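You operate a simulated robot arm through the tools that you are given. There is no shell and no other tool. Be economical: measure what you need, move in short steps, check, and stop when the job is done.

You run a simulated two-armed robot. Do the job below in one go: nothing can be reset, and whatever is moved stays where it is left.

JOB
Put the small blue pad on top of the blue pad on the top of the kitting bench. Open the kitting drawer, take the blue bin and put it inside, then shut the drawer. Put the green marker pen from the top of the press bench on top of the yellow printed block. Put the white tub on the top of the door table. Take the black grommet from the top of the packing bench and put it on top of the brown loose carton. Open the wiring drawer, put the blue tub inside and shut the drawer again. Fetch the red marker pen and stand it on top of the grey spool. Take the green push switch and leave it on top of the teal spool. Put the blue link on the top of the door table away on the top of the packing bench. Take the blue export block and leave it on the top of the packing bench. Any order will do. Set down upright: red marker pen, blue link, blue export block.
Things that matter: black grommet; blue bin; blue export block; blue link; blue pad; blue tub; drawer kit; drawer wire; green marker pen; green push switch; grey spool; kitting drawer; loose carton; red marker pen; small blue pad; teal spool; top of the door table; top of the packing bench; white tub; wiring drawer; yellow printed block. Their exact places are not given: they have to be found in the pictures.

The check looks at the end state, three seconds after you hand in, the way a careful person would. Anything else that was tipped, shoved, dropped, spilled or broken makes it a failure.

ROBOT AND FRAMES
Two 7-joint arms with two-finger parallel grippers on one trunk, on a base that drives. Base frame: it is fixed to the floor where the robot stands at the start and does not move with it; the origin is under the middle of the robot, x ahead of it, y to its left, z up; the surface under the hand at the start is at about z = 0.8. Lengths are in m, angles in rad, forces in N, time in s.
The left shoulder is at the start at [0.02, 0.113, 1.445], the right one opposite. With the tool pointing down near the work surface each hand reaches from about 0.1 to 0.46 m from the robot's upright axis, wherever it stands, measured 20 degrees to its own side. Places, roughly: black grommet (3x5x4 cm) [1.6, -6.4, 0.8]; blue bin [0.75, 0.5, 1.5]; blue export block [2.5, -5, 0.75]; blue link (6x2x3 cm) [3.5, -5.2, 0.8]; blue pad (8x9x3 cm) [0.4, -0.2, 0.8]; blue tub (6x6x5 cm) [4.3, -7.3, 0.8]; drawer kit [0.7, -0.2, 0.7]; drawer wire [8.3, -6.5, 0.7]; green marker pen [4.5, -7, 0.75]; green push switch [6.25, -8.25, 0.75]; grey spool (7x6x6 cm) [9.3, -6.9, 0.8]; kitting drawer [0.8, -0.3, 0.7]; loose carton (10x20x13 cm) [3.5, -5, 0.8]; red marker pen [4.25, -7.25, 0.75]; small blue pad (8x4x4 cm) [0.5, 0, 0.8]; teal spool (7x6x6 cm) [5.9, -7.9, 0.8]; top of the door table [3.1, -5, 0.7]; top of the packing bench [2.3, -6.8, 0.8]; white tub (6x6x5 cm) [4.3, -7.1, 0.8]; wiring drawer [8.3, -6.5, 0.7]; yellow printed block [4.5, -7.25, 0.75]. Payload 1.57 kg a hand.
The TCP of each hand is the grasp point between the finger pads, 0.03 m short of the fingertips. In the tool frame z runs along the fingers and y along their closing line. The gripper opens to 0.08 m. The fingers are 0.017 m wide and 0.012 m thick; the gripper's body (0.04 by 0.082 m) begins 0.08 m behind the TCP.
Orientation is told as [roll, pitch, yaw] about the base's x, y, z axes, in that order, counted from this pose: with the fingers straight down and closing along the base's y, the tool's x points along the base's -x, its y along +y and its z along -z.

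CONTROLS
- The arms move only by the tool arm_command. It takes "left_plan", "right_plan" or both (then of equal length, played together; a hand with none holds still); each is a list of rows, each a list of 7 numbers: the gripper command, from -1 (shut) to 1 (fully open), values between in proportion, then the shift along the tool's x, y, z in m, then the turn, a rotation vector about the tool's x, y, z in rad. In form: [[fingers, x, y, z, rx, ry, rz], ...]. A call has 1 to 10 rows; each row is the pose to reach, as a shift and turn from the pose commanded when the call began, along the tool's axes at that moment. Rows are played at 5 a second. More than 0.05 m and 0.15 rad between two rows, or a gripper value outside its range, and nothing of the call is played. Where a pose cannot be reached the arm comes as near as it can. A force on the tool above 40 N (or 10 N above the force at the start of the call, whichever is more), or a blocked arm, ends the call early, and 0.2 s more pass. Each finger travels about 0.045 m/s and halts on what it meets, pressing with about 31 N; the grip force reading is that of the motor and also rises with nothing between the fingers. The clock runs only during rows and for 0.2 s after the last one: add rows that repeat a pose to give the fingers time. It gives the time, the measured TCP pose, the force on the tool (base axes), the opening and the grip force at its end, in the units of the frame above (readings bear some noise), with the torque about the TCP (base axes, N m) and any sound that the robot's microphone picked up, and new pictures: "views" is both (left out), scene, wrist or none (wrist: the cameras of the hands that moved).
- Cameras (640 x 400 px; columns grow to the right, rows downward): "scene" is now at [0.1033, 0.0029, 1.5861]; the picture's right is [0.03, -1.00, 0.00], its down [-0.42, -0.01, -0.91] and it looks along [0.91, 0.03, -0.42] (base axes); focal length 214 px, centre (320, 200). "left" rides on the left gripper at [0.072, 0.007, -0.122] in its tool frame; the picture's right is [-0.09, 1.00, 0.00], its down [-0.84, -0.08, -0.54] and it looks along [-0.54, -0.05, 0.84] (tool axes); focal length 238 px, centre (320, 200). "right" rides on the right gripper at [0.072, -0.007, -0.122] in its tool frame; the picture's right is [0.09, 1.00, 0.00], its down [-0.84, 0.08, -0.54] and it looks along [-0.54, 0.05, 0.84] (tool axes); focal length 238 px, centre (320, 200).
- slide_trunk(by): slides the trunk up (or, below 0, down) by that many m; the arms and the scene camera ride with it, the base frame stays. It gives what a move gives, with no picture.
- steer(legs): drives the robot by 1 to 6 legs, each [ahead, left, turn to the left] in m, m and rad, along the robot's own axes; the way and the turn of a leg run together, so that a leg with both is an arc; at most 1.5 m and 3.142 rad a leg. The arms and the cameras ride along, it lands a little off, and it stops where it bumps. It gives what a move gives, and a new picture of the scene camera.
- aim_head(pan, tilt): turns the head with the scene camera to pan (to the left, within 1.396 rad either way) and tilt (down, from -0.506 to 1.204), counted from straight ahead of the robot. It gives what a move gives, and a new picture of the scene camera.
- probe_pixels(camera, pixels): for up to 12 pixels [column, row] of the newest picture of that camera ("zoom" is the newest enlarged one), the place [x, y, z] in the base frame of the surface seen there, good to about 0.002 m. It takes no simulated time.
- zoom(camera, box): a new picture of the part [left, top, right, bottom] of that camera's present view, enlarged. It takes no simulated time.
- hand_in(): hands the job in; it is judged then, once.

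Go step by step. Measure first, check grasps and placings, and put right what went wrong. The budget is 378 turns and 360 pictures, counting those below and the enlarged ones. Unless the task says otherwise, let go and move clear before handing in, and close with one line.

The tools are called as a command line: name --argument value ..., lists and objects as JSON in quotes. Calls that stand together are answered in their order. arm_command: Moves the arms, as the interface text tells. Its arguments: {"type":"object","properties":{"left_plan":{"type":"array","items":{"type":"array","items":{"type":"number"}}},"right_plan":{"type":"array","items":{"type":"array","items":{"type":"number"}}},"views":{"type":"string","enum":["both","scene","wrist","none"]}},"required":[]} The other tools are called the same way: slide_trunk (by) slides the trunk up or down; steer (legs) drives the base; aim_head (pan, tilt) turns the head that bears the scene camera; probe_pixels (camera, pixels) gives the place of the surface under pixels of a picture; zoom (camera, box) takes an enlarged picture of a part of a camera's view; hand_in () hands the job in.

At the start:

```text
t: 0.0
left_tool_pos: [0.3421, 0.2084, 1.6099]
left_orientation: [0.0, 0.0, 0.0]
left_ft_force: [0.4, -0.7, 0.1]
left_ft_torque: [-0.01, -0.02, -0.03]
left_opening: 0.08
left_grasp_force: 0.0
right_tool_pos: [0.3242, -0.0981, 1.6403]
right_orientation: [0.001, 0.0, -0.001]
right_ft_force: [-0.6, 0.4, -0.6]
right_ft_torque: [-0.02, -0.02, 0.01]
right_opening: 0.08
right_grasp_force: 0.0
trunk travel left (down, up): [-0.498, 0.072]
robot x, y, heading: [0.0019, -0.0006, -0.002]
head pan, tilt: [0.03, 0.436]
```

scene: 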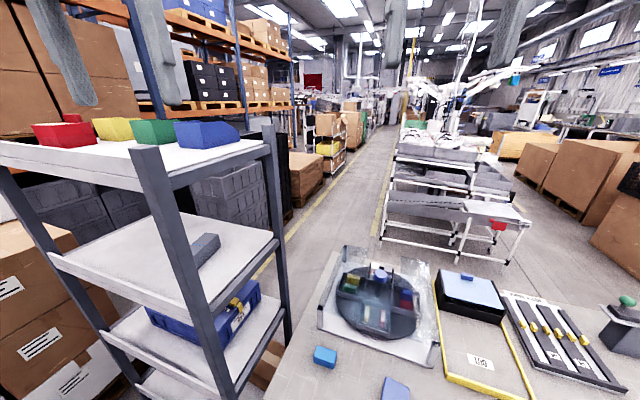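
right: 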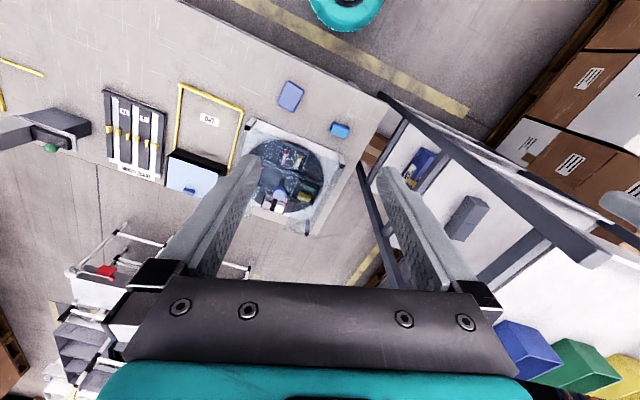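
left: 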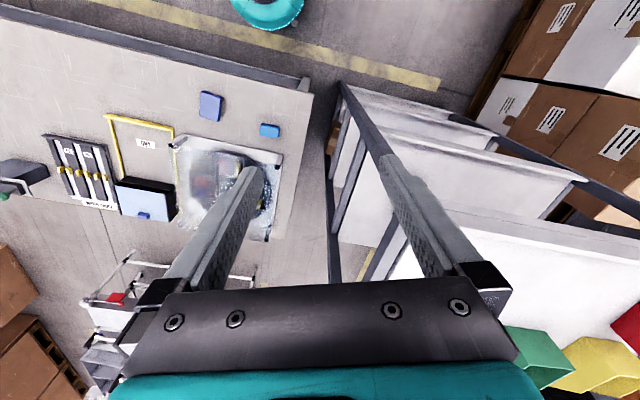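

The scene shows a small blue block at (325,356), a blue pad at (395,388), a blue-topped box at (470,290) and the blue bin on the rack at (205,133). I'll measure these and take a look down.

probe_pixels --camera "scene" --pixels '[[325, 356], [395, 388], [470, 292], [466, 276], [205, 133], [155, 132], [300, 390], [380, 300], [490, 360], [325, 347], [210, 260], [205, 245]]'

aim_head --pan 0 --tilt 0.9

```text
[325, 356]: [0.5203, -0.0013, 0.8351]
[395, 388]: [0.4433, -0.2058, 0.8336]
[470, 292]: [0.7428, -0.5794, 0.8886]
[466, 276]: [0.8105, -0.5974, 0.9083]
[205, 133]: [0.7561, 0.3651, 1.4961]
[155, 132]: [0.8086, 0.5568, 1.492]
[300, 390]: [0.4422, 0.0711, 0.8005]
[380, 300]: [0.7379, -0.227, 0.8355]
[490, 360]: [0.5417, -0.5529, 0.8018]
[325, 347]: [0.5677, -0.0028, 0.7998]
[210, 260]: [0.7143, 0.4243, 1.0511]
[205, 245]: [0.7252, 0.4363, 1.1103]
```

```text
t: 0.9
left_tool_pos: [0.3428, 0.2094, 1.6087]
left_orientation: [0.002, -0.001, 0.001]
left_ft_force: [0.2, 0.3, 0.0]
left_ft_torque: [-0.01, -0.01, -0.03]
left_opening: 0.08
left_grasp_force: 0.1
right_tool_pos: [0.324, -0.0984, 1.6411]
right_orientation: [0.003, -0.001, 0.0]
right_ft_force: [-0.5, -0.3, 0.1]
right_ft_torque: [0.04, 0.0, -0.03]
right_opening: 0.0802
right_grasp_force: 0.0
trunk travel left (down, up): [-0.498, 0.072]
robot x, y, heading: [0.0002, -0.0019, 0.0]
head pan, tilt: [0.0, 0.901]
```

scene: 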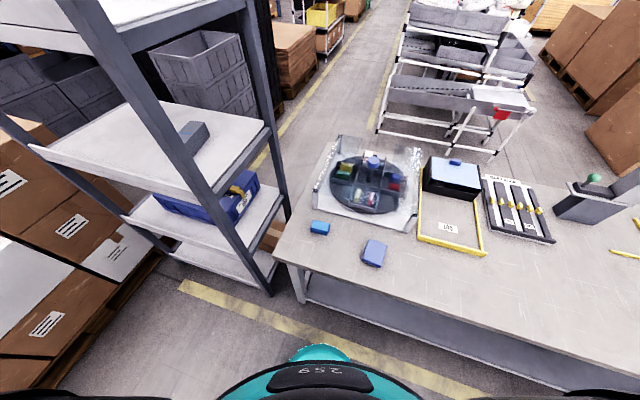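

The bench top is at z 0.80; the pads are at (319,228) and (375,253). I'll zoom in for their sizes and the yaw of each.

zoom --camera "scene" --box '[270, 120, 510, 270]'

zoom --camera "scene" --box '[270, 230, 430, 330]'

```text
2.67 times, centred on (390, 195) of scene
```

zoom: 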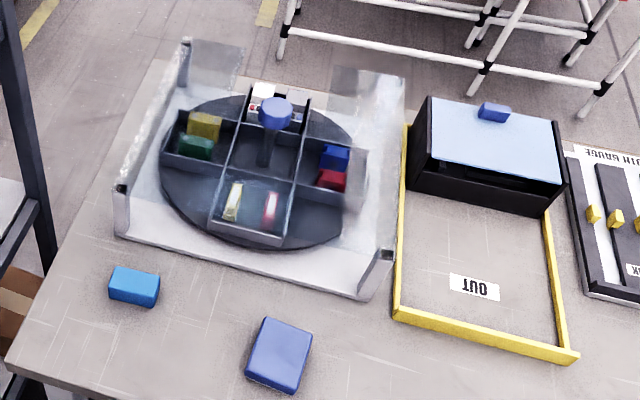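

```text
4.00 times, centred on (350, 280) of scene
```

zoom: 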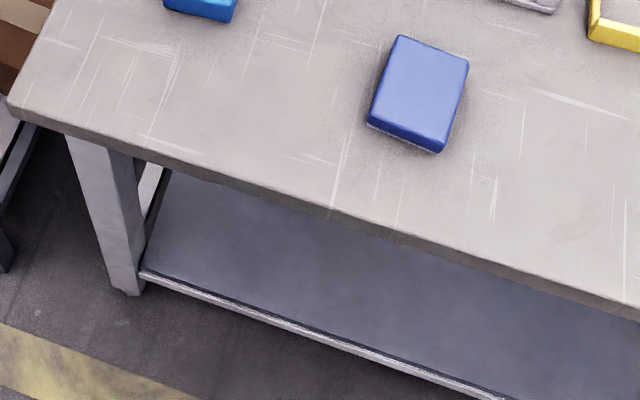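

Measure corners of both pads and the bench edges.

probe_pixels --camera "zoom" --pixels '[[398, 40], [465, 64], [372, 120], [436, 146], [418, 92], [20, 110], [180, 155], [600, 290], [500, 10]]'

probe_pixels --camera "scene" --pixels '[[314, 221], [329, 222], [312, 229], [328, 231], [320, 225], [404, 226], [330, 140], [320, 195], [414, 245], [277, 255], [360, 222], [340, 136]]'

```text
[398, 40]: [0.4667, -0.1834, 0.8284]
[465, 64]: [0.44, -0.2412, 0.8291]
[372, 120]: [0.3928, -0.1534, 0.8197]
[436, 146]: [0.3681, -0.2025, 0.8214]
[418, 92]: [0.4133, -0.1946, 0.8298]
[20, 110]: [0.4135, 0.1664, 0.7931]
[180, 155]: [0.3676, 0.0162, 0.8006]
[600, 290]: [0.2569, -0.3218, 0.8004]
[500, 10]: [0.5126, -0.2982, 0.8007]
```

```text
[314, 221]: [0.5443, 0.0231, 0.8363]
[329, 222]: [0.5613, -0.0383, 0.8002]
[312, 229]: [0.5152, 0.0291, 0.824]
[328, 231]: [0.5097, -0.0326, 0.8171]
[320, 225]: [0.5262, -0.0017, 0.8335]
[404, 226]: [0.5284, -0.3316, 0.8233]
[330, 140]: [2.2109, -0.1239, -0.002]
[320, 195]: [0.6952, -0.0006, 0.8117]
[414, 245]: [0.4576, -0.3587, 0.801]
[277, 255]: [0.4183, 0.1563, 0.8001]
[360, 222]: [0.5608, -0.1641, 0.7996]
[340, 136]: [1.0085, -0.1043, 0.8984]
```

Now check how far the robot's own base sticks out versus the bench's lower shelf, so I know how close I can drive.

probe_pixels --camera "scene" --pixels '[[320, 346], [290, 358], [320, 352], [320, 300], [306, 302], [370, 325], [320, 330], [450, 390]]'

aim_head --pan 0 --tilt 1.2

```text
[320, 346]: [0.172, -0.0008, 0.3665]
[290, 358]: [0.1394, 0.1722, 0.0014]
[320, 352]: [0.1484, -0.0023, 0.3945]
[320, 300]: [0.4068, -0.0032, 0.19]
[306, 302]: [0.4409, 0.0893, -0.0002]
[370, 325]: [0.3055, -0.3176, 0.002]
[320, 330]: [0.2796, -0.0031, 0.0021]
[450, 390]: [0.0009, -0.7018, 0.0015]
```

```text
t: 1.7
left_tool_pos: [0.3424, 0.209, 1.6104]
left_orientation: [0.0, 0.001, 0.001]
left_ft_force: [0.9, 0.5, 0.4]
left_ft_torque: [0.01, 0.01, -0.01]
left_opening: 0.08
left_grasp_force: 0.2
right_tool_pos: [0.3234, -0.0985, 1.6416]
right_orientation: [0.002, 0.001, -0.001]
right_ft_force: [0.1, 0.1, 0.0]
right_ft_torque: [-0.01, -0.01, -0.04]
right_opening: 0.0799
right_grasp_force: 0.0
trunk travel left (down, up): [-0.498, 0.072]
robot x, y, heading: [-0.0004, 0.001, -0.004]
head pan, tilt: [0.0, 1.201]
```

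scene: 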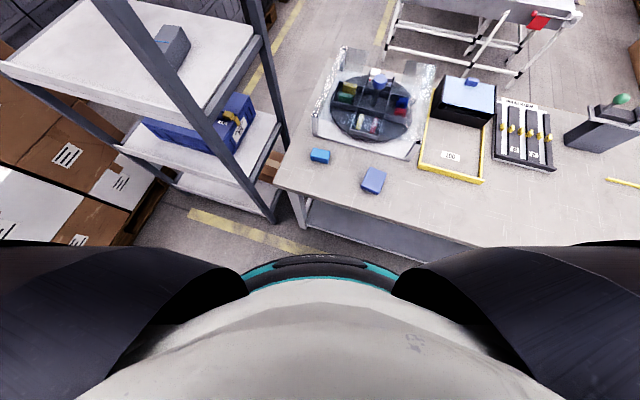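

The base front is about 0.2 m from its axis and the bench edge is 0.35 m away, so I turn square to the bench and move in 0.10 m.

steer --legs '[[0, 0, -0.25], [0.1, 0, 0]]'

slide_trunk --by -0.35

```text
t: 3.7
left_tool_pos: [0.478, 0.0915, 1.6094]
left_orientation: [0.0, -0.002, -0.253]
left_ft_force: [0.0, -0.3, -0.8]
left_ft_torque: [-0.01, 0.02, 0.0]
left_opening: 0.0801
left_grasp_force: 0.0
right_tool_pos: [0.3838, -0.2008, 1.6408]
right_orientation: [0.003, 0.0, -0.254]
right_ft_force: [0.4, 0.3, 0.9]
right_ft_torque: [-0.01, 0.03, 0.0]
right_opening: 0.0801
right_grasp_force: 0.0
trunk travel left (down, up): [-0.498, 0.072]
robot x, y, heading: [0.0921, -0.0259, -0.253]
head pan, tilt: [0.0, 1.201]
```

scene: 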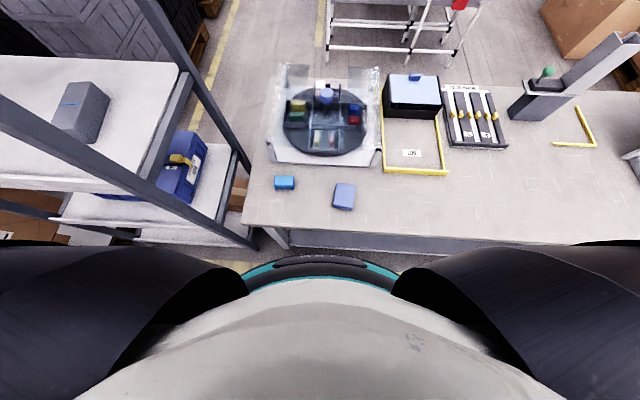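

```text
t: 7.2
left_tool_pos: [0.48, 0.0928, 1.2599]
left_orientation: [0.001, 0.0, -0.254]
left_ft_force: [-0.7, 0.3, 0.2]
left_ft_torque: [0.02, -0.01, -0.02]
left_opening: 0.0796
left_grasp_force: 0.1
right_tool_pos: [0.3846, -0.2019, 1.2919]
right_orientation: [0.001, -0.002, -0.254]
right_ft_force: [-0.5, 0.4, 1.3]
right_ft_torque: [0.0, 0.0, 0.01]
right_opening: 0.08
right_grasp_force: 0.0
trunk travel left (down, up): [-0.148, 0.422]
robot x, y, heading: [0.0933, -0.0272, -0.255]
head pan, tilt: [0.0, 1.201]
```

The left hand is at (0.480,0.093,1.26). I move it above the small pad at (0.527,-0.003) with its closing line along the pad's short side, and move the right hand aside.

arm_command --left_plan '[[1, -0.007, -0.008, 0.025, 0, 0, 0.14], [1, -0.014, -0.016, 0.05, 0, 0, 0.28], [1, -0.021, -0.024, 0.075, 0, 0, 0.42], [1, -0.028, -0.032, 0.1, 0, 0, 0.56], [1, -0.035, -0.041, 0.125, 0, 0, 0.7], [1, -0.042, -0.049, 0.15, 0, 0, 0.84], [1, -0.049, -0.057, 0.175, 0, 0, 0.98], [1, -0.056, -0.065, 0.2, 0, 0, 1.12], [1, -0.063, -0.073, 0.225, 0, 0, 1.26], [1, -0.07, -0.081, 0.25, 0, 0, 1.4]]' --right_plan '[[1, 0, -0.02, 0, 0, 0, 0], [1, 0, -0.04, 0, 0, 0, 0], [1, 0, -0.06, 0, 0, 0, 0], [1, 0, -0.08, 0, 0, 0, 0], [1, 0, -0.1, 0, 0, 0, 0], [1, 0, -0.12, 0, 0, 0, 0], [1, 0, -0.14, 0, 0, 0, 0], [1, 0, -0.16, 0, 0, 0, 0], [1, 0, -0.18, 0, 0, 0, 0], [1, 0, -0.2, 0, 0, 0, 0]]' --views "both"

```text
t: 9.3
left_tool_pos: [0.4231, -0.0315, 1.0086]
left_orientation: [0.004, 0.002, -1.65]
left_ft_force: [-0.3, 0.2, 0.1]
left_ft_torque: [0.02, 0.03, 0.0]
left_opening: 0.0801
left_grasp_force: 0.1
left hand out of reach, approached as far as the arm can: row 7, 8, 9, 10
right_tool_pos: [0.3572, -0.3069, 1.2883]
right_orientation: [0.002, -0.004, -0.254]
right_ft_force: [0.1, -0.5, -0.2]
right_ft_torque: [0.01, 0.0, -0.03]
right_opening: 0.0799
right_grasp_force: 0.0
right hand out of reach, approached as far as the arm can: row 6, 7, 8, 9, 10
trunk travel left (down, up): [-0.148, 0.422]
robot x, y, heading: [0.0957, -0.0264, -0.252]
head pan, tilt: [0.0, 1.201]
```

scene: 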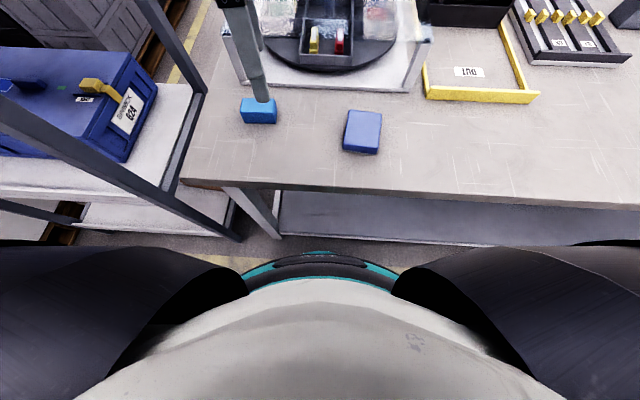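
right: 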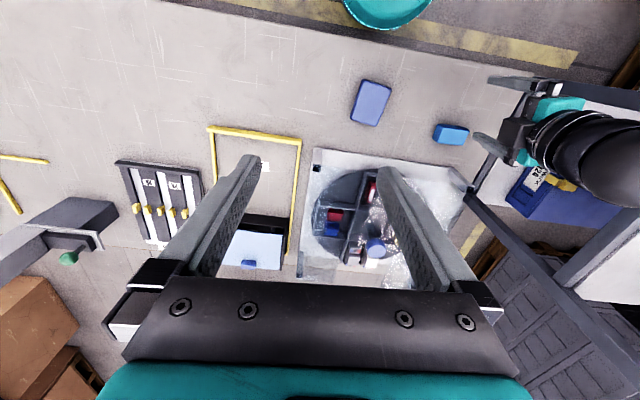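
left: 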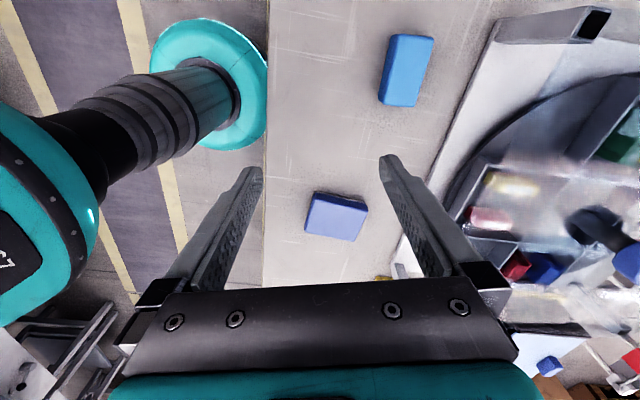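

The left hand fell short (0.423,-0.032) at this height. I'll test the reach lower down, heading for the pad at z 0.93.

arm_command --left_plan '[[1, 0, 0, 0.03, 0, 0, 0], [1, 0, 0, 0.06, 0, 0, 0], [1, 0, 0, 0.09, 0, 0, 0]]' --views "none"

```text
t: 10.2
left_tool_pos: [0.4102, -0.048, 0.9385]
left_orientation: [0.002, -0.002, -1.653]
left_ft_force: [0.1, -0.1, 0.7]
left_ft_torque: [-0.02, 0.01, 0.02]
left_opening: 0.0801
left_grasp_force: 0.0
left hand out of reach, approached as far as the arm can: row 2, 3
right_tool_pos: [0.3574, -0.3077, 1.2881]
right_orientation: [0.001, -0.006, -0.253]
right_ft_force: [-0.3, 0.8, 0.8]
right_ft_torque: [-0.01, 0.02, 0.01]
right_opening: 0.08
right_grasp_force: 0.1
trunk travel left (down, up): [-0.148, 0.422]
robot x, y, heading: [0.0938, -0.0226, -0.251]
head pan, tilt: [0.0, 1.201]
```

Lower is worse, so the shoulder should be lower. I raise the hand 0.15 and drop the trunk by 0.145.

arm_command --left_plan '[[1, 0, 0, -0.05, 0, 0, 0], [1, 0, 0, -0.1, 0, 0, 0], [1, 0, 0, -0.13, 0, 0, 0]]' --views "none"

slide_trunk --by -0.145

```text
t: 10.9
left_tool_pos: [0.4102, -0.0503, 1.0689]
left_orientation: [-0.001, 0.0, -1.652]
left_ft_force: [0.2, -0.8, 0.1]
left_ft_torque: [-0.01, -0.04, -0.01]
left_opening: 0.08
left_grasp_force: 0.0
right_tool_pos: [0.3566, -0.3072, 1.2897]
right_orientation: [0.002, -0.007, -0.253]
right_ft_force: [-0.2, 0.5, -0.1]
right_ft_torque: [-0.01, -0.02, -0.01]
right_opening: 0.0801
right_grasp_force: 0.1
trunk travel left (down, up): [-0.148, 0.422]
robot x, y, heading: [0.0911, -0.0234, -0.254]
head pan, tilt: [0.0, 1.201]
```

```text
t: 12.7
left_tool_pos: [0.4106, -0.0489, 0.9237]
left_orientation: [0.001, 0.002, -1.653]
left_ft_force: [0.0, 1.0, 0.4]
left_ft_torque: [-0.02, 0.02, -0.01]
left_opening: 0.0801
left_grasp_force: 0.0
right_tool_pos: [0.3565, -0.3068, 1.1438]
right_orientation: [0.002, -0.006, -0.252]
right_ft_force: [0.7, 0.0, 0.0]
right_ft_torque: [0.01, 0.0, 0.02]
right_opening: 0.0798
right_grasp_force: 0.0
trunk travel left (down, up): [-0.003, 0.567]
robot x, y, heading: [0.0969, -0.0268, -0.252]
head pan, tilt: [0.0, 1.201]
```

Now shift the left hand across to above the pad (0.527,-0.003).

arm_command --left_plan '[[1, 0.018, 0.037, 0, 0, 0, 0], [1, 0.036, 0.074, 0, 0, 0, 0], [1, 0.055, 0.112, 0, 0, 0, 0], [1, 0.055, 0.112, 0, 0, 0, 0]]' --views "wrist"

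```text
t: 13.7
left_tool_pos: [0.4177, -0.0346, 0.9103]
left_orientation: [0.001, 0.0, -1.652]
left_ft_force: [0.8, -1.0, 0.1]
left_ft_torque: [0.0, 0.0, 0.0]
left_opening: 0.0801
left_grasp_force: 0.1
left hand out of reach, approached as far as the arm can: row 1, 2, 3, 4
right_tool_pos: [0.3572, -0.3069, 1.1436]
right_orientation: [0.001, -0.004, -0.252]
right_ft_force: [0.6, 0.1, 0.4]
right_ft_torque: [-0.01, 0.03, -0.01]
right_opening: 0.08
right_grasp_force: 0.1
trunk travel left (down, up): [-0.003, 0.567]
robot x, y, heading: [0.0962, -0.026, -0.253]
head pan, tilt: [0.0, 1.201]
```

left: 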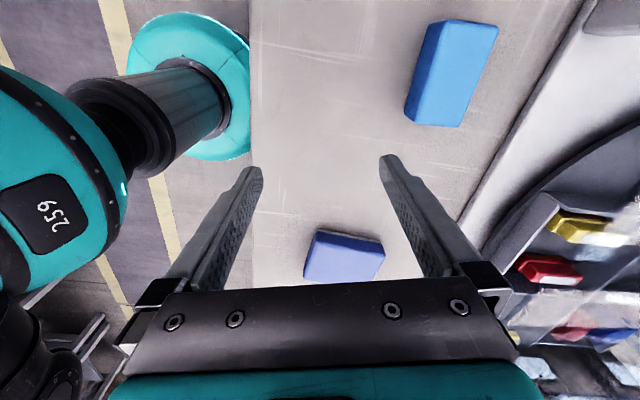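

Reach seems limited by the wrist yaw. I test with the yaw turned back by 0.6 while going for the pad.

arm_command --left_plan '[[1, 0.0, 0.0, -0.05, 0, 0, -0.15], [1, 0.0, 0.0, -0.1, 0, 0, -0.3], [1, 0.01, 0.03, -0.1, 0, 0, -0.45], [1, 0.02, 0.07, -0.1, 0, 0, -0.6], [1, 0.04, 0.1, -0.1, 0, 0, -0.6], [1, 0.04, 0.11, -0.1, 0, 0, -0.6]]' --views "none"

```text
t: 15.1
left_tool_pos: [0.5235, -0.0062, 1.0062]
left_orientation: [0.001, -0.002, -1.05]
left_ft_force: [0.0, -0.2, 0.6]
left_ft_torque: [0.02, 0.01, -0.01]
left_opening: 0.0799
left_grasp_force: 0.1
left hand out of reach, approached as far as the arm can: row 6
right_tool_pos: [0.3554, -0.3077, 1.1441]
right_orientation: [0.0, -0.005, -0.254]
right_ft_force: [-0.5, 0.3, 0.3]
right_ft_torque: [0.01, 0.02, -0.01]
right_opening: 0.0799
right_grasp_force: 0.0
trunk travel left (down, up): [-0.003, 0.567]
robot x, y, heading: [0.0966, -0.025, -0.253]
head pan, tilt: [0.0, 1.201]
```

Yaw -0.8 relative works. It's worth knowing if the opposite yaw (+1.48) is reachable too; I rotate that way in two calls.

arm_command --left_plan '[[1, 0, 0, 0, 0, 0, -0.15], [1, 0, 0, 0, 0, 0, -0.3], [1, 0, 0, 0, 0, 0, -0.45], [1, 0, 0, 0, 0, 0, -0.6], [1, 0, 0, 0, 0, 0, -0.75], [1, 0, 0, 0, 0, 0, -0.9], [1, 0, 0, 0, 0, 0, -1.05], [1, 0, 0, 0, 0, 0, -1.2], [1, 0, 0, 0, 0, 0, -1.35], [1, 0, 0, 0, 0, 0, -1.5]]' --views "none"

arm_command --left_plan '[[1, 0, 0, 0, 0, 0, -0.15], [1, 0, 0, 0, 0, 0, -0.3], [1, 0, 0, 0, 0, 0, -0.45], [1, 0, 0, 0, 0, 0, -0.6], [1, 0, 0, 0, 0, 0, -0.75], [1, 0, 0, 0, 0, 0, -0.9], [1, 0, 0, 0, 0, 0, -1.03]]' --views "wrist"

```text
t: 17.3
left_tool_pos: [0.5238, -0.0045, 1.0051]
left_orientation: [0.0, 0.001, 0.449]
left_ft_force: [0.2, -0.3, 0.0]
left_ft_torque: [-0.02, 0.0, 0.02]
left_opening: 0.08
left_grasp_force: 0.1
right_tool_pos: [0.3567, -0.3073, 1.1441]
right_orientation: [0.001, -0.005, -0.252]
right_ft_force: [0.7, 0.8, -0.6]
right_ft_torque: [0.0, 0.02, -0.04]
right_opening: 0.08
right_grasp_force: 0.0
trunk travel left (down, up): [-0.003, 0.567]
robot x, y, heading: [0.0921, -0.0239, -0.253]
head pan, tilt: [0.0, 1.201]
```

```text
t: 18.9
left_tool_pos: [0.5221, -0.0058, 1.0051]
left_orientation: [0.0, 0.001, 1.479]
left_ft_force: [-0.4, 0.2, -0.1]
left_ft_torque: [-0.02, -0.02, -0.01]
left_opening: 0.08
left_grasp_force: 0.0
right_tool_pos: [0.357, -0.3063, 1.1436]
right_orientation: [0.001, -0.004, -0.253]
right_ft_force: [0.7, -0.3, 0.0]
right_ft_torque: [0.01, 0.0, 0.01]
right_opening: 0.0798
right_grasp_force: 0.0
trunk travel left (down, up): [-0.003, 0.567]
robot x, y, heading: [0.0948, -0.0266, -0.25]
head pan, tilt: [0.0, 1.201]
```

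left: 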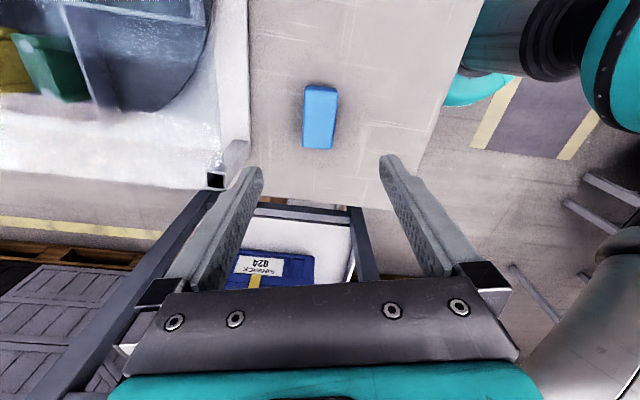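

The reach is fine with positive yaw for the left arm. The pad sits at (320,118), right where it should; I probe its corners.

probe_pixels --camera "left" --pixels '[[307, 90], [335, 92], [305, 138], [332, 140], [320, 115]]'

```text
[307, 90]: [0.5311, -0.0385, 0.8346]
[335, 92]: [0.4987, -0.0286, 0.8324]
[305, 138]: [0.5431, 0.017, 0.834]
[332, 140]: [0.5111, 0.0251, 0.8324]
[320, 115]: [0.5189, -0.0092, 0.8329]
```

The pad's centre is (0.521,-0.006) and its short axis is at -12.5°, so I turn 0.126 and go down, with fingertips stopping 5 mm above the bench.

arm_command --left_plan '[[1, 0, 0, 0.04, 0, 0, 0.063], [1, 0, 0, 0.08, 0, 0, 0.126], [1, 0, 0, 0.12, 0, 0, 0.126], [1, 0, 0, 0.15, 0, 0, 0.126], [1, 0, 0, 0.17, 0, 0, 0.126], [-1, 0, 0, 0.17, 0, 0, 0.126], [-1, 0, 0, 0.17, 0, 0, 0.126], [-1, 0, 0, 0.17, 0, 0, 0.126], [-1, 0, 0, 0.17, 0, 0, 0.126], [-1, 0, 0, 0.17, 0, 0, 0.126]]' --views "wrist"

```text
t: 21.1
left_tool_pos: [0.5238, -0.005, 0.8363]
left_orientation: [0.0, 0.001, 1.351]
left_ft_force: [0.2, -0.1, 0.1]
left_ft_torque: [0.0, -0.01, 0.01]
left_opening: 0.0391
left_grasp_force: 30.9
right_tool_pos: [0.3564, -0.3066, 1.1448]
right_orientation: [0.003, -0.006, -0.252]
right_ft_force: [0.1, -0.4, -0.6]
right_ft_torque: [0.03, -0.01, 0.03]
right_opening: 0.0801
right_grasp_force: 0.1
trunk travel left (down, up): [-0.003, 0.567]
robot x, y, heading: [0.0991, -0.0255, -0.253]
head pan, tilt: [0.0, 1.201]
```

left: 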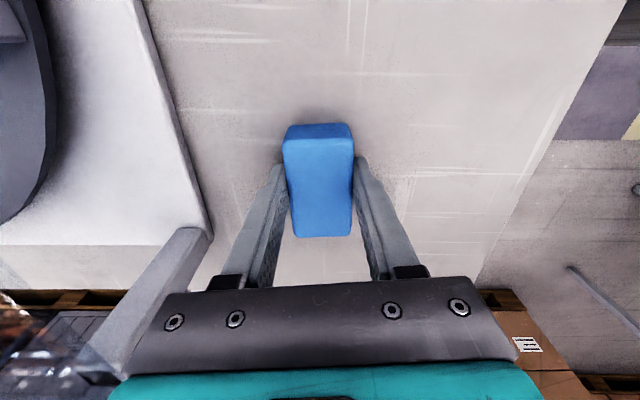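

Gripped (opening 0.039). I lift it, then strafe the base right by 0.17 so the left hand stays clear of the right one.

arm_command --left_plan '[[-1, 0, 0, -0.04, 0, 0, 0], [-1, 0, 0, -0.08, 0, 0, 0], [-1, 0, 0, -0.11, 0, 0, 0]]' --views "none"

steer --legs '[[0, -0.17, 0]]'

```text
t: 21.9
left_tool_pos: [0.5222, -0.0042, 0.9457]
left_orientation: [0.0, 0.0, 1.349]
left_ft_force: [0.5, -0.5, -0.9]
left_ft_torque: [-0.01, -0.06, 0.0]
left_opening: 0.0388
left_grasp_force: 31.4
right_tool_pos: [0.3562, -0.3084, 1.1449]
right_orientation: [0.001, -0.004, -0.253]
right_ft_force: [-0.3, 0.5, -0.1]
right_ft_torque: [0.01, -0.01, -0.02]
right_opening: 0.08
right_grasp_force: 0.1
trunk travel left (down, up): [-0.003, 0.567]
robot x, y, heading: [0.0945, -0.0251, -0.249]
head pan, tilt: [0.0, 1.201]
```

```text
t: 23.3
left_tool_pos: [0.4812, -0.1696, 0.9453]
left_orientation: [-0.001, -0.001, 1.35]
left_ft_force: [0.4, 0.0, 0.3]
left_ft_torque: [-0.01, 0.0, -0.02]
left_opening: 0.0386
left_grasp_force: 31.3
right_tool_pos: [0.3141, -0.4728, 1.1434]
right_orientation: [0.003, -0.005, -0.252]
right_ft_force: [0.8, 0.6, 0.1]
right_ft_torque: [0.0, 0.01, 0.01]
right_opening: 0.0801
right_grasp_force: 0.1
trunk travel left (down, up): [-0.003, 0.567]
robot x, y, heading: [0.049, -0.1895, -0.252]
head pan, tilt: [0.0, 1.201]
```

scene: 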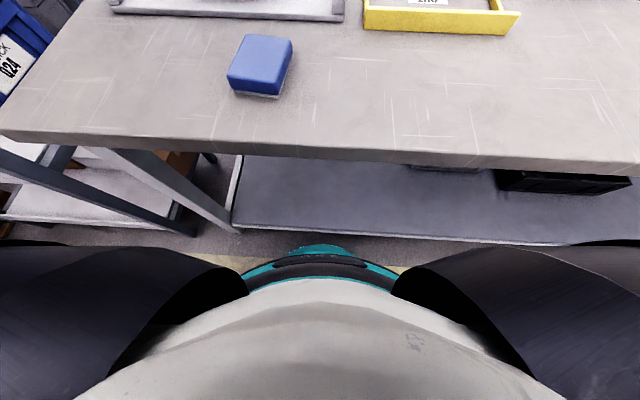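

The blue pad is clear at (262,62). Probe its top corners again.

probe_pixels --camera "scene" --pixels '[[246, 37], [290, 41], [231, 76], [278, 90], [262, 60]]'

```text
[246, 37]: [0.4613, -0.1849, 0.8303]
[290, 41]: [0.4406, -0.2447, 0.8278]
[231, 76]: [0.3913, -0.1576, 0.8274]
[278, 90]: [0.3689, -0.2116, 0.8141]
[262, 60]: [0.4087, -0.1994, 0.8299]
```

The centre is (0.416,-0.199). I move over it, align, and lower onto it (TCP z 0.868), then release.

arm_command --left_plan '[[-1, 0.02, 0.025, 0, 0, 0, 0.1], [-1, 0.0425, 0.057, 0, 0, 0, 0.22], [-1, 0.0425, 0.057, 0.03, 0, 0, 0.27], [-1, 0.0425, 0.057, 0.06, 0, 0, 0.27], [-1, 0.0425, 0.057, 0.07, 0, 0, 0.27], [-1, 0.0425, 0.057, 0.077, 0, 0, 0.27], [-1, 0.0425, 0.057, 0.077, 0, 0, 0.27]]' --views "wrist"

```text
t: 24.9
left_tool_pos: [0.4152, -0.1986, 0.8694]
left_orientation: [-0.001, 0.0, 1.08]
left_ft_force: [0.1, 0.3, 1.6]
left_ft_torque: [0.01, 0.03, 0.0]
left_opening: 0.0384
left_grasp_force: 31.3
right_tool_pos: [0.3137, -0.4716, 1.1428]
right_orientation: [0.003, -0.005, -0.253]
right_ft_force: [0.6, 0.1, -0.5]
right_ft_torque: [0.0, 0.02, 0.01]
right_opening: 0.0799
right_grasp_force: 0.1
trunk travel left (down, up): [-0.003, 0.567]
robot x, y, heading: [0.0533, -0.1921, -0.256]
head pan, tilt: [0.0, 1.201]
```

left: 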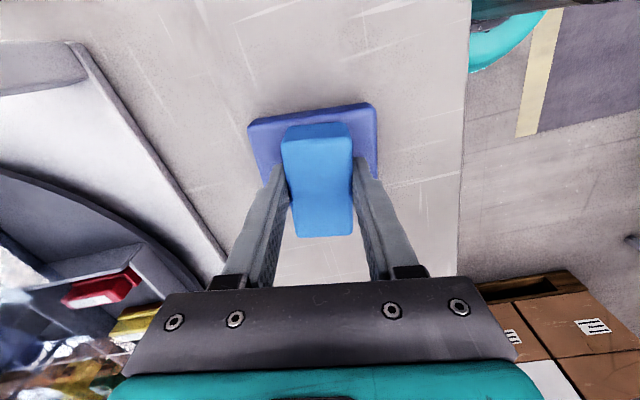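

The small pad sits over the blue pad. Release and rise.

arm_command --left_plan '[[-1, 0, 0, 0.002, 0, 0, 0], [0.4, 0, 0, 0.002, 0, 0, 0], [0.4, 0, 0, 0.002, 0, 0, 0], [0.5, 0, 0, -0.02, 0, 0, 0], [1, 0, 0, -0.06, 0, 0, 0], [1, 0, 0, -0.1, 0, 0, 0], [1, 0, 0, -0.14, 0, 0, 0]]' --views "wrist"

```text
t: 26.5
left_tool_pos: [0.4141, -0.1978, 1.0083]
left_orientation: [-0.002, 0.002, 1.082]
left_ft_force: [0.1, -0.3, 0.5]
left_ft_torque: [0.0, 0.0, 0.0]
left_opening: 0.0802
left_grasp_force: 0.0
right_tool_pos: [0.3146, -0.4711, 1.1454]
right_orientation: [0.003, -0.006, -0.254]
right_ft_force: [-0.2, 0.2, 0.6]
right_ft_torque: [-0.03, 0.02, 0.02]
right_opening: 0.0798
right_grasp_force: 0.0
trunk travel left (down, up): [-0.003, 0.567]
robot x, y, heading: [0.0525, -0.1891, -0.254]
head pan, tilt: [0.0, 1.201]
```

left: 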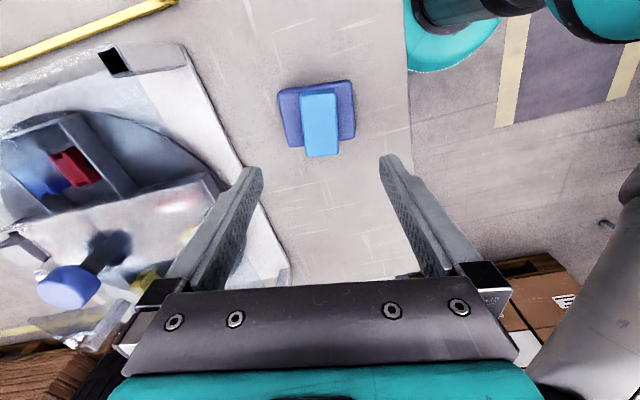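

The small pad is placed. Now I back off and look under the bench for the drawer.

steer --legs '[[-0.5, 0, 0]]'

aim_head --pan 0 --tilt 0.45

```text
t: 29.5
left_tool_pos: [-0.0731, -0.0713, 1.0079]
left_orientation: [0.002, -0.001, 1.083]
left_ft_force: [-0.3, -0.6, 0.4]
left_ft_torque: [-0.02, 0.02, -0.01]
left_opening: 0.08
left_grasp_force: 0.1
right_tool_pos: [-0.1742, -0.3451, 1.1443]
right_orientation: [0.002, -0.005, -0.252]
right_ft_force: [0.2, 0.8, 0.0]
right_ft_torque: [0.05, 0.0, -0.01]
right_opening: 0.0802
right_grasp_force: 0.0
trunk travel left (down, up): [-0.003, 0.567]
robot x, y, heading: [-0.4356, -0.0623, -0.256]
head pan, tilt: [0.0, 1.201]
```

scene: 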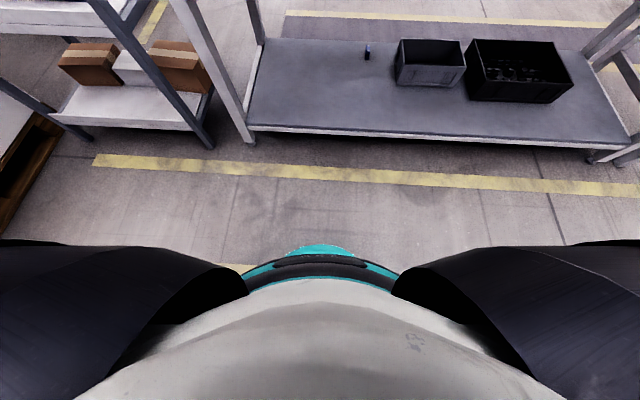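

```text
t: 30.6
left_tool_pos: [-0.0732, -0.0713, 1.0083]
left_orientation: [0.0, 0.0, 1.083]
left_ft_force: [0.2, 0.1, 0.3]
left_ft_torque: [0.01, -0.02, -0.03]
left_opening: 0.08
left_grasp_force: 0.1
right_tool_pos: [-0.1738, -0.345, 1.1439]
right_orientation: [0.002, -0.005, -0.253]
right_ft_force: [0.8, -0.4, 0.3]
right_ft_torque: [-0.01, 0.03, -0.01]
right_opening: 0.0801
right_grasp_force: 0.1
trunk travel left (down, up): [-0.003, 0.567]
robot x, y, heading: [-0.433, -0.0639, -0.249]
head pan, tilt: [0.0, 0.45]
```

scene: 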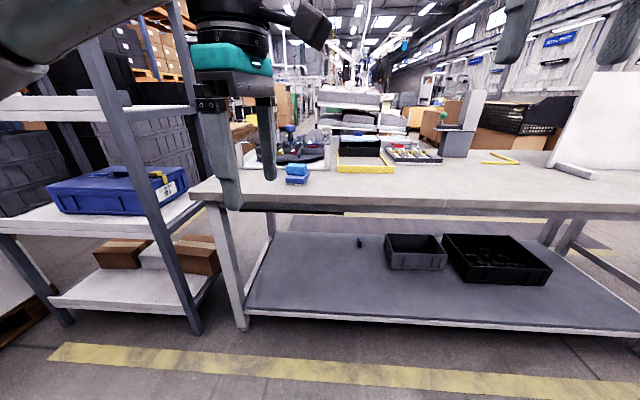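

There is a dark strip under the bench top between (240,208) and (345,213), probably the drawer. I zoom there.

zoom --camera "scene" --box '[190, 160, 390, 285]'

probe_pixels --camera "scene" --pixels '[[290, 210], [330, 212], [346, 213], [255, 209], [360, 243], [620, 330], [232, 320]]'

```text
3.20 times, centred on (290, 222) of scene
```

zoom: 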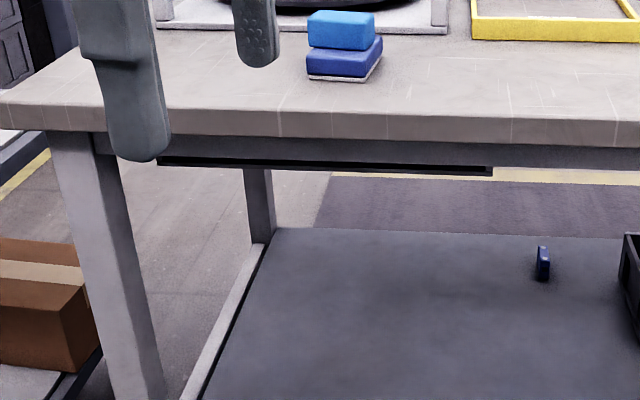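

```text
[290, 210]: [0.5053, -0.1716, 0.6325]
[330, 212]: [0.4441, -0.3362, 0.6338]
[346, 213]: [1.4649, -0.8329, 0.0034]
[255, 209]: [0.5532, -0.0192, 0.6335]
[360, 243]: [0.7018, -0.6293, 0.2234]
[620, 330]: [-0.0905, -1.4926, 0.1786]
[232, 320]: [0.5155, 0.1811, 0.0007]
```

The drawer box hangs under the bench with its back on this side, so it opens from the far side. First the blue bin: I raise the trunk and look at the rack.

slide_trunk --by 0.55

aim_head --pan 0.65 --tilt 0.3

```text
refused: 0.55 is not a number from -0.4 to 0.4
```

```text
t: 31.6
left_tool_pos: [-0.0738, -0.0715, 1.0087]
left_orientation: [-0.001, -0.001, 1.083]
left_ft_force: [-0.6, 0.1, -0.1]
left_ft_torque: [0.02, 0.0, 0.0]
left_opening: 0.0798
left_grasp_force: 0.2
right_tool_pos: [-0.1745, -0.3437, 1.144]
right_orientation: [0.0, -0.006, -0.252]
right_ft_force: [-0.3, -0.1, 0.9]
right_ft_torque: [-0.01, -0.01, 0.01]
right_opening: 0.08
right_grasp_force: 0.1
trunk travel left (down, up): [-0.003, 0.567]
robot x, y, heading: [-0.4352, -0.0662, -0.253]
head pan, tilt: [0.649, 0.3]
```

scene: 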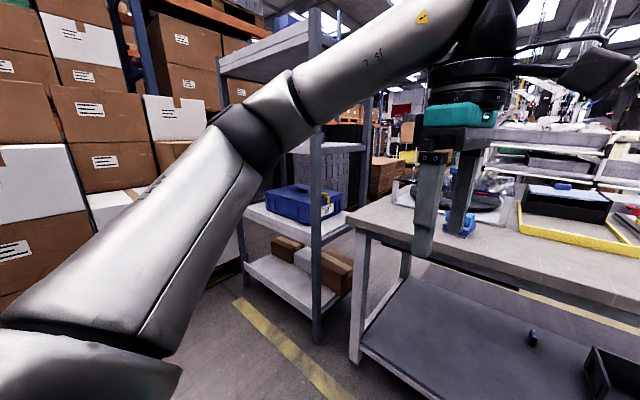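

I raise the trunk in two steps and look again.

slide_trunk --by 0.4

slide_trunk --by 0.16

aim_head --pan 0.5 --tilt 0.35

```text
t: 35.5
left_tool_pos: [-0.072, -0.072, 1.4087]
left_orientation: [0.001, 0.0, 1.082]
left_ft_force: [-0.2, -1.3, 0.2]
left_ft_torque: [0.01, 0.01, 0.01]
left_opening: 0.0799
left_grasp_force: 0.1
right_tool_pos: [-0.1734, -0.3445, 1.5437]
right_orientation: [0.001, -0.005, -0.251]
right_ft_force: [0.6, -1.1, -0.1]
right_ft_torque: [0.0, 0.03, 0.0]
right_opening: 0.0799
right_grasp_force: 0.0
trunk travel left (down, up): [-0.403, 0.167]
robot x, y, heading: [-0.4352, -0.0663, -0.251]
head pan, tilt: [0.649, 0.3]
```

```text
t: 37.3
left_tool_pos: [-0.0737, -0.0716, 1.5685]
left_orientation: [-0.002, 0.0, 1.082]
left_ft_force: [0.3, -0.6, 0.7]
left_ft_torque: [-0.01, 0.01, -0.01]
left_opening: 0.0801
left_grasp_force: 0.1
right_tool_pos: [-0.175, -0.3447, 1.7042]
right_orientation: [0.003, -0.003, -0.253]
right_ft_force: [0.3, 0.1, -0.5]
right_ft_torque: [0.03, 0.01, 0.0]
right_opening: 0.0798
right_grasp_force: 0.0
trunk travel left (down, up): [-0.563, 0.007]
robot x, y, heading: [-0.4384, -0.0626, -0.25]
head pan, tilt: [0.649, 0.3]
```

```text
t: 38.0
left_tool_pos: [-0.0728, -0.0722, 1.5683]
left_orientation: [-0.002, 0.0, 1.083]
left_ft_force: [-0.3, -0.2, -0.2]
left_ft_torque: [-0.04, -0.02, 0.02]
left_opening: 0.0803
left_grasp_force: 0.1
right_tool_pos: [-0.1755, -0.3438, 1.704]
right_orientation: [0.001, -0.006, -0.251]
right_ft_force: [-0.3, 0.7, 0.1]
right_ft_torque: [0.01, 0.0, 0.0]
right_opening: 0.08
right_grasp_force: 0.1
trunk travel left (down, up): [-0.563, 0.007]
robot x, y, heading: [-0.4365, -0.059, -0.249]
head pan, tilt: [0.499, 0.351]
```

scene: 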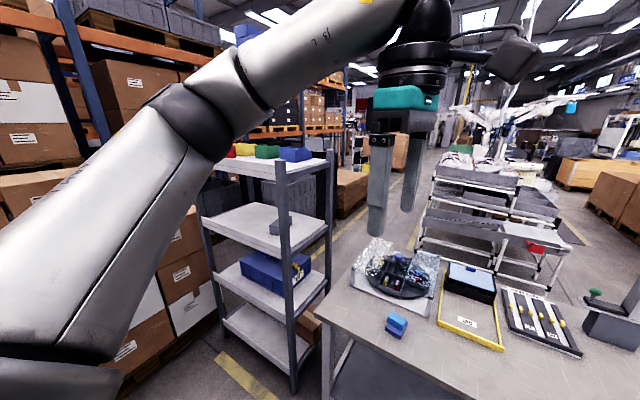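

The coloured bins are on the top shelf at (235–310,152). I zoom and measure.

zoom --camera "scene" --box '[190, 130, 350, 230]'

probe_pixels --camera "scene" --pixels '[[284, 150], [308, 150], [283, 158], [308, 160], [256, 153], [278, 154], [225, 165], [300, 172], [330, 160], [285, 172], [208, 196], [318, 180]]'

```text
4.00 times, centred on (270, 180) of scene
```

zoom: 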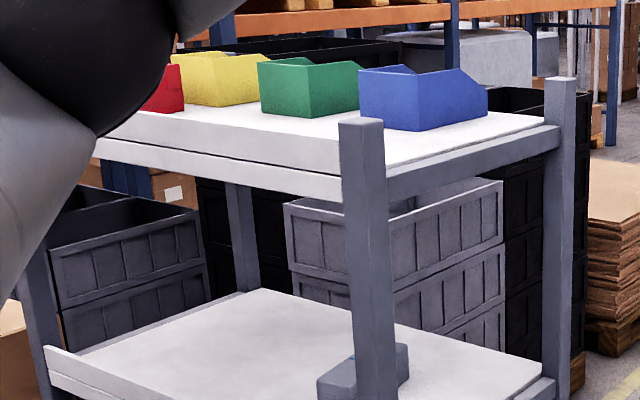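

```text
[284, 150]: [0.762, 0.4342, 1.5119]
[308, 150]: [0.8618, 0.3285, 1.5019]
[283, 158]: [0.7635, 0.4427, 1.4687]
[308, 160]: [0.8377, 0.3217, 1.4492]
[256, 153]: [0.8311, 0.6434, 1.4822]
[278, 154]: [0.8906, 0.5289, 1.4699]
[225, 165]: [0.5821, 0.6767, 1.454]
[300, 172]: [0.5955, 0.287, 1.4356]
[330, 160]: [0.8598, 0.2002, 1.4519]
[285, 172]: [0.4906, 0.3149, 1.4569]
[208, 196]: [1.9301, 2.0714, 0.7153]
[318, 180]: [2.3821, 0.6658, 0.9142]
```

The bin stands about 0.23 m behind the rack's front edge. I check the room on the floor left of the robot and the rack's posts before moving in.

aim_head --pan 0.75 --tilt 0.8

```text
t: 38.9
left_tool_pos: [-0.0722, -0.0712, 1.5684]
left_orientation: [-0.001, -0.001, 1.081]
left_ft_force: [0.5, 0.2, 0.2]
left_ft_torque: [0.0, 0.0, 0.02]
left_opening: 0.08
left_grasp_force: 0.0
right_tool_pos: [-0.1738, -0.3443, 1.7047]
right_orientation: [0.002, -0.005, -0.252]
right_ft_force: [1.5, 0.1, 0.1]
right_ft_torque: [0.01, 0.0, -0.05]
right_opening: 0.0799
right_grasp_force: 0.1
trunk travel left (down, up): [-0.563, 0.007]
robot x, y, heading: [-0.4357, -0.0631, -0.249]
head pan, tilt: [0.75, 0.799]
```

scene: 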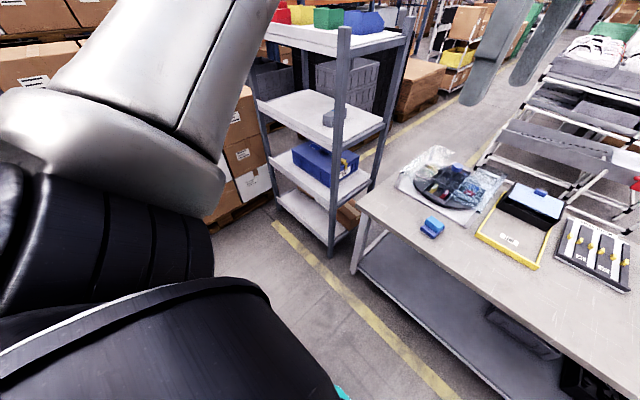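

probe_pixels --camera "scene" --pixels '[[333, 250], [278, 188], [245, 200], [343, 40], [350, 268], [255, 160], [288, 34], [310, 40], [20, 75], [375, 180], [262, 100], [240, 120]]'

```text
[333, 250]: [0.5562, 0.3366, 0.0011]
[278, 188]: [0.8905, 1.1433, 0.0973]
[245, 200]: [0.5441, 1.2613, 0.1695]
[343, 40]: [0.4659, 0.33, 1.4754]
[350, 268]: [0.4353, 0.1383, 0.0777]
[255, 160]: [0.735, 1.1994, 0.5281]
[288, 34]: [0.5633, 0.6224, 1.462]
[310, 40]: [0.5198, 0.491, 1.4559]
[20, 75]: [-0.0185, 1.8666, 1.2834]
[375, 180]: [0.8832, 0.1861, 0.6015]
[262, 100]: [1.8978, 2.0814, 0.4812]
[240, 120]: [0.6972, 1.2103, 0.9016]
```

There is free floor in front of the rack up to y≈1.1. I drive to a stand-off square to the rack, facing the bin, and look.

steer --legs '[[0.306, 0.917, -0.064]]'

aim_head --pan -0.3 --tilt 0.35

```text
t: 43.9
left_tool_pos: [0.4761, 0.7003, 1.5689]
left_orientation: [0.0, 0.001, 1.013]
left_ft_force: [-0.6, -0.3, 0.3]
left_ft_torque: [-0.01, -0.04, 0.0]
left_opening: 0.0802
left_grasp_force: 0.0
right_tool_pos: [0.3579, 0.4341, 1.7045]
right_orientation: [0.003, -0.006, -0.319]
right_ft_force: [-0.1, 0.5, 0.7]
right_ft_torque: [0.0, 0.0, -0.02]
right_opening: 0.0798
right_grasp_force: 0.0
trunk travel left (down, up): [-0.563, 0.007]
robot x, y, heading: [0.1177, 0.7324, -0.32]
head pan, tilt: [0.75, 0.799]
```

scene: 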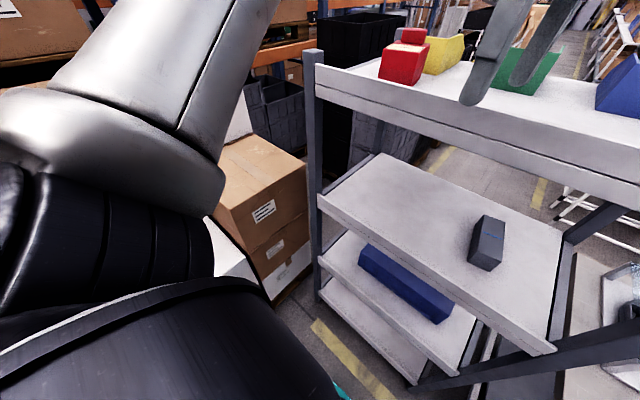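

```text
t: 45.2
left_tool_pos: [0.4763, 0.6993, 1.5683]
left_orientation: [-0.001, 0.0, 1.015]
left_ft_force: [0.2, 1.0, 0.0]
left_ft_torque: [0.01, 0.03, 0.0]
left_opening: 0.0801
left_grasp_force: 0.0
right_tool_pos: [0.3578, 0.4338, 1.7034]
right_orientation: [0.002, -0.006, -0.32]
right_ft_force: [-0.7, 0.2, -0.6]
right_ft_torque: [0.03, 0.0, -0.02]
right_opening: 0.08
right_grasp_force: 0.1
trunk travel left (down, up): [-0.563, 0.007]
robot x, y, heading: [0.118, 0.7355, -0.319]
head pan, tilt: [-0.3, 0.351]
```

scene: 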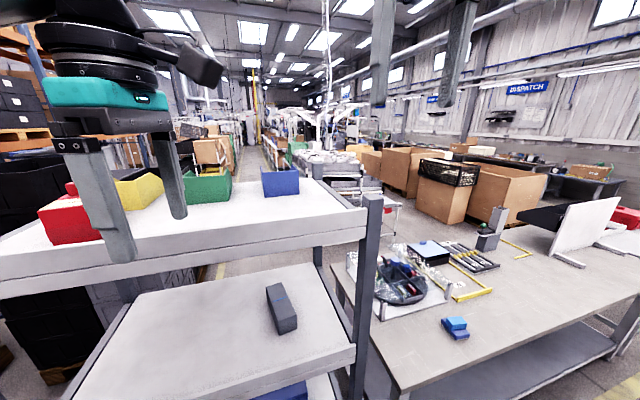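

The blue bin is at (280,182). Zoom in.

zoom --camera "scene" --box '[170, 140, 370, 265]'

```text
3.20 times, centred on (270, 202) of scene
```

zoom: 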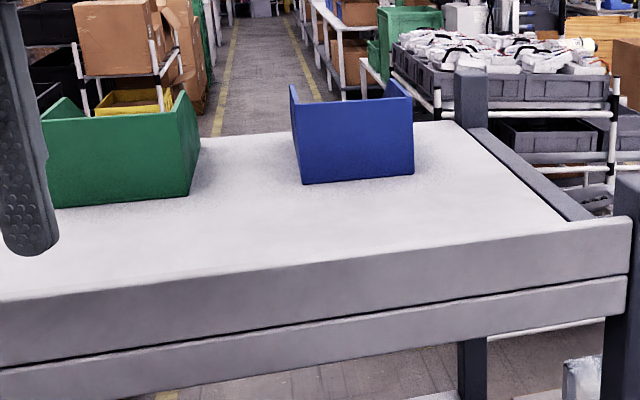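

probe_pixels --camera "zoom" --pixels '[[296, 106], [410, 100], [303, 180], [412, 172], [355, 140], [292, 92], [390, 84], [200, 240], [470, 140], [560, 215], [355, 188], [400, 90]]'

```text
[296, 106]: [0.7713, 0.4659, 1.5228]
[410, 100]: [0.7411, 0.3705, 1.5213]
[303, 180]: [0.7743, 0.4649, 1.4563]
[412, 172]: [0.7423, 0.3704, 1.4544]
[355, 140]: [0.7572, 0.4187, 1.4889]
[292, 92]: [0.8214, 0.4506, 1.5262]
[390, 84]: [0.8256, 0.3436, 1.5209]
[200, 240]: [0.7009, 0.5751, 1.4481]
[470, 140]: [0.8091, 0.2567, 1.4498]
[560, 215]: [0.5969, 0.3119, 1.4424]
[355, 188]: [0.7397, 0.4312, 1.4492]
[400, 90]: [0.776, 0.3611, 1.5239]
```

The bin is 0.10 wide with its tall wall facing me and its side walls running away from me. I'll take its right side wall with the right hand tilted forward. First I raise the left hand so it clears the other bins, then drive in 0.21.

arm_command --left_plan '[[1, 0, 0, -0.04, 0, 0, 0], [1, 0, 0, -0.08, 0, 0, 0], [1, 0, 0, -0.12, 0, 0, 0], [1, 0, 0, -0.15, 0, 0, 0]]' --views "none"

steer --legs '[[0.21, 0, 0]]'

```text
t: 46.2
left_tool_pos: [0.4697, 0.7006, 1.7102]
left_orientation: [-0.007, 0.001, 1.011]
left_ft_force: [1.3, 0.0, 0.2]
left_ft_torque: [0.01, -0.01, 0.02]
left_opening: 0.0802
left_grasp_force: 0.2
left hand out of reach, approached as far as the arm can: row 4
right_tool_pos: [0.3561, 0.432, 1.704]
right_orientation: [0.004, -0.005, -0.321]
right_ft_force: [-1.1, -0.1, 0.5]
right_ft_torque: [0.02, -0.02, 0.03]
right_opening: 0.0801
right_grasp_force: 0.1
trunk travel left (down, up): [-0.563, 0.007]
robot x, y, heading: [0.1144, 0.7336, -0.325]
head pan, tilt: [-0.3, 0.351]
```

```text
t: 47.9
left_tool_pos: [0.6699, 0.6357, 1.7098]
left_orientation: [-0.005, -0.001, 1.014]
left_ft_force: [0.1, 0.6, 0.4]
left_ft_torque: [0.02, 0.0, 0.02]
left_opening: 0.08
left_grasp_force: 0.1
right_tool_pos: [0.5552, 0.3679, 1.7054]
right_orientation: [0.002, -0.005, -0.318]
right_ft_force: [0.4, -0.2, -0.1]
right_ft_torque: [0.05, 0.02, 0.01]
right_opening: 0.0798
right_grasp_force: 0.2
trunk travel left (down, up): [-0.563, 0.007]
robot x, y, heading: [0.3096, 0.6663, -0.325]
head pan, tilt: [-0.3, 0.351]
```

scene: 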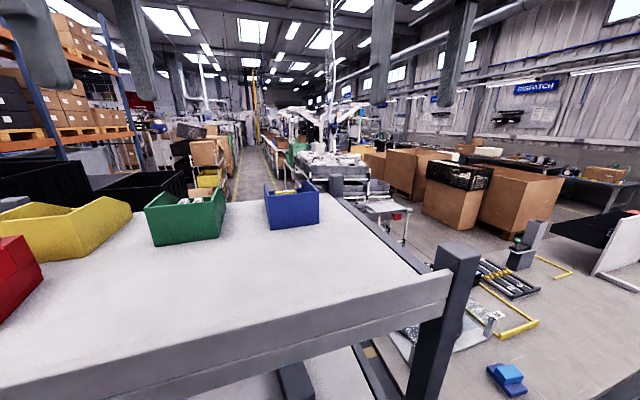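

Now closer; zoom on the bin to see the side walls.

zoom --camera "scene" --box '[220, 155, 380, 255]'

```text
4.00 times, centred on (300, 205) of scene
```

zoom: 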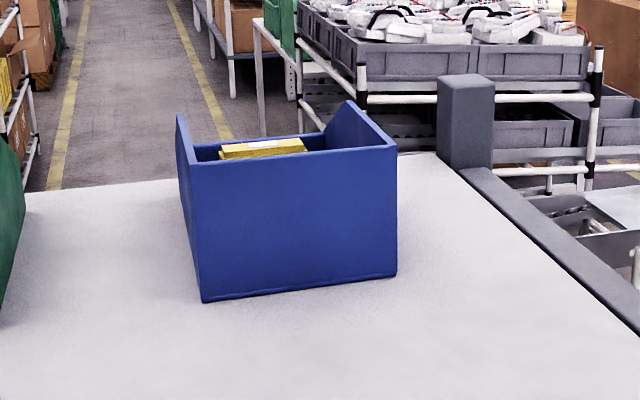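

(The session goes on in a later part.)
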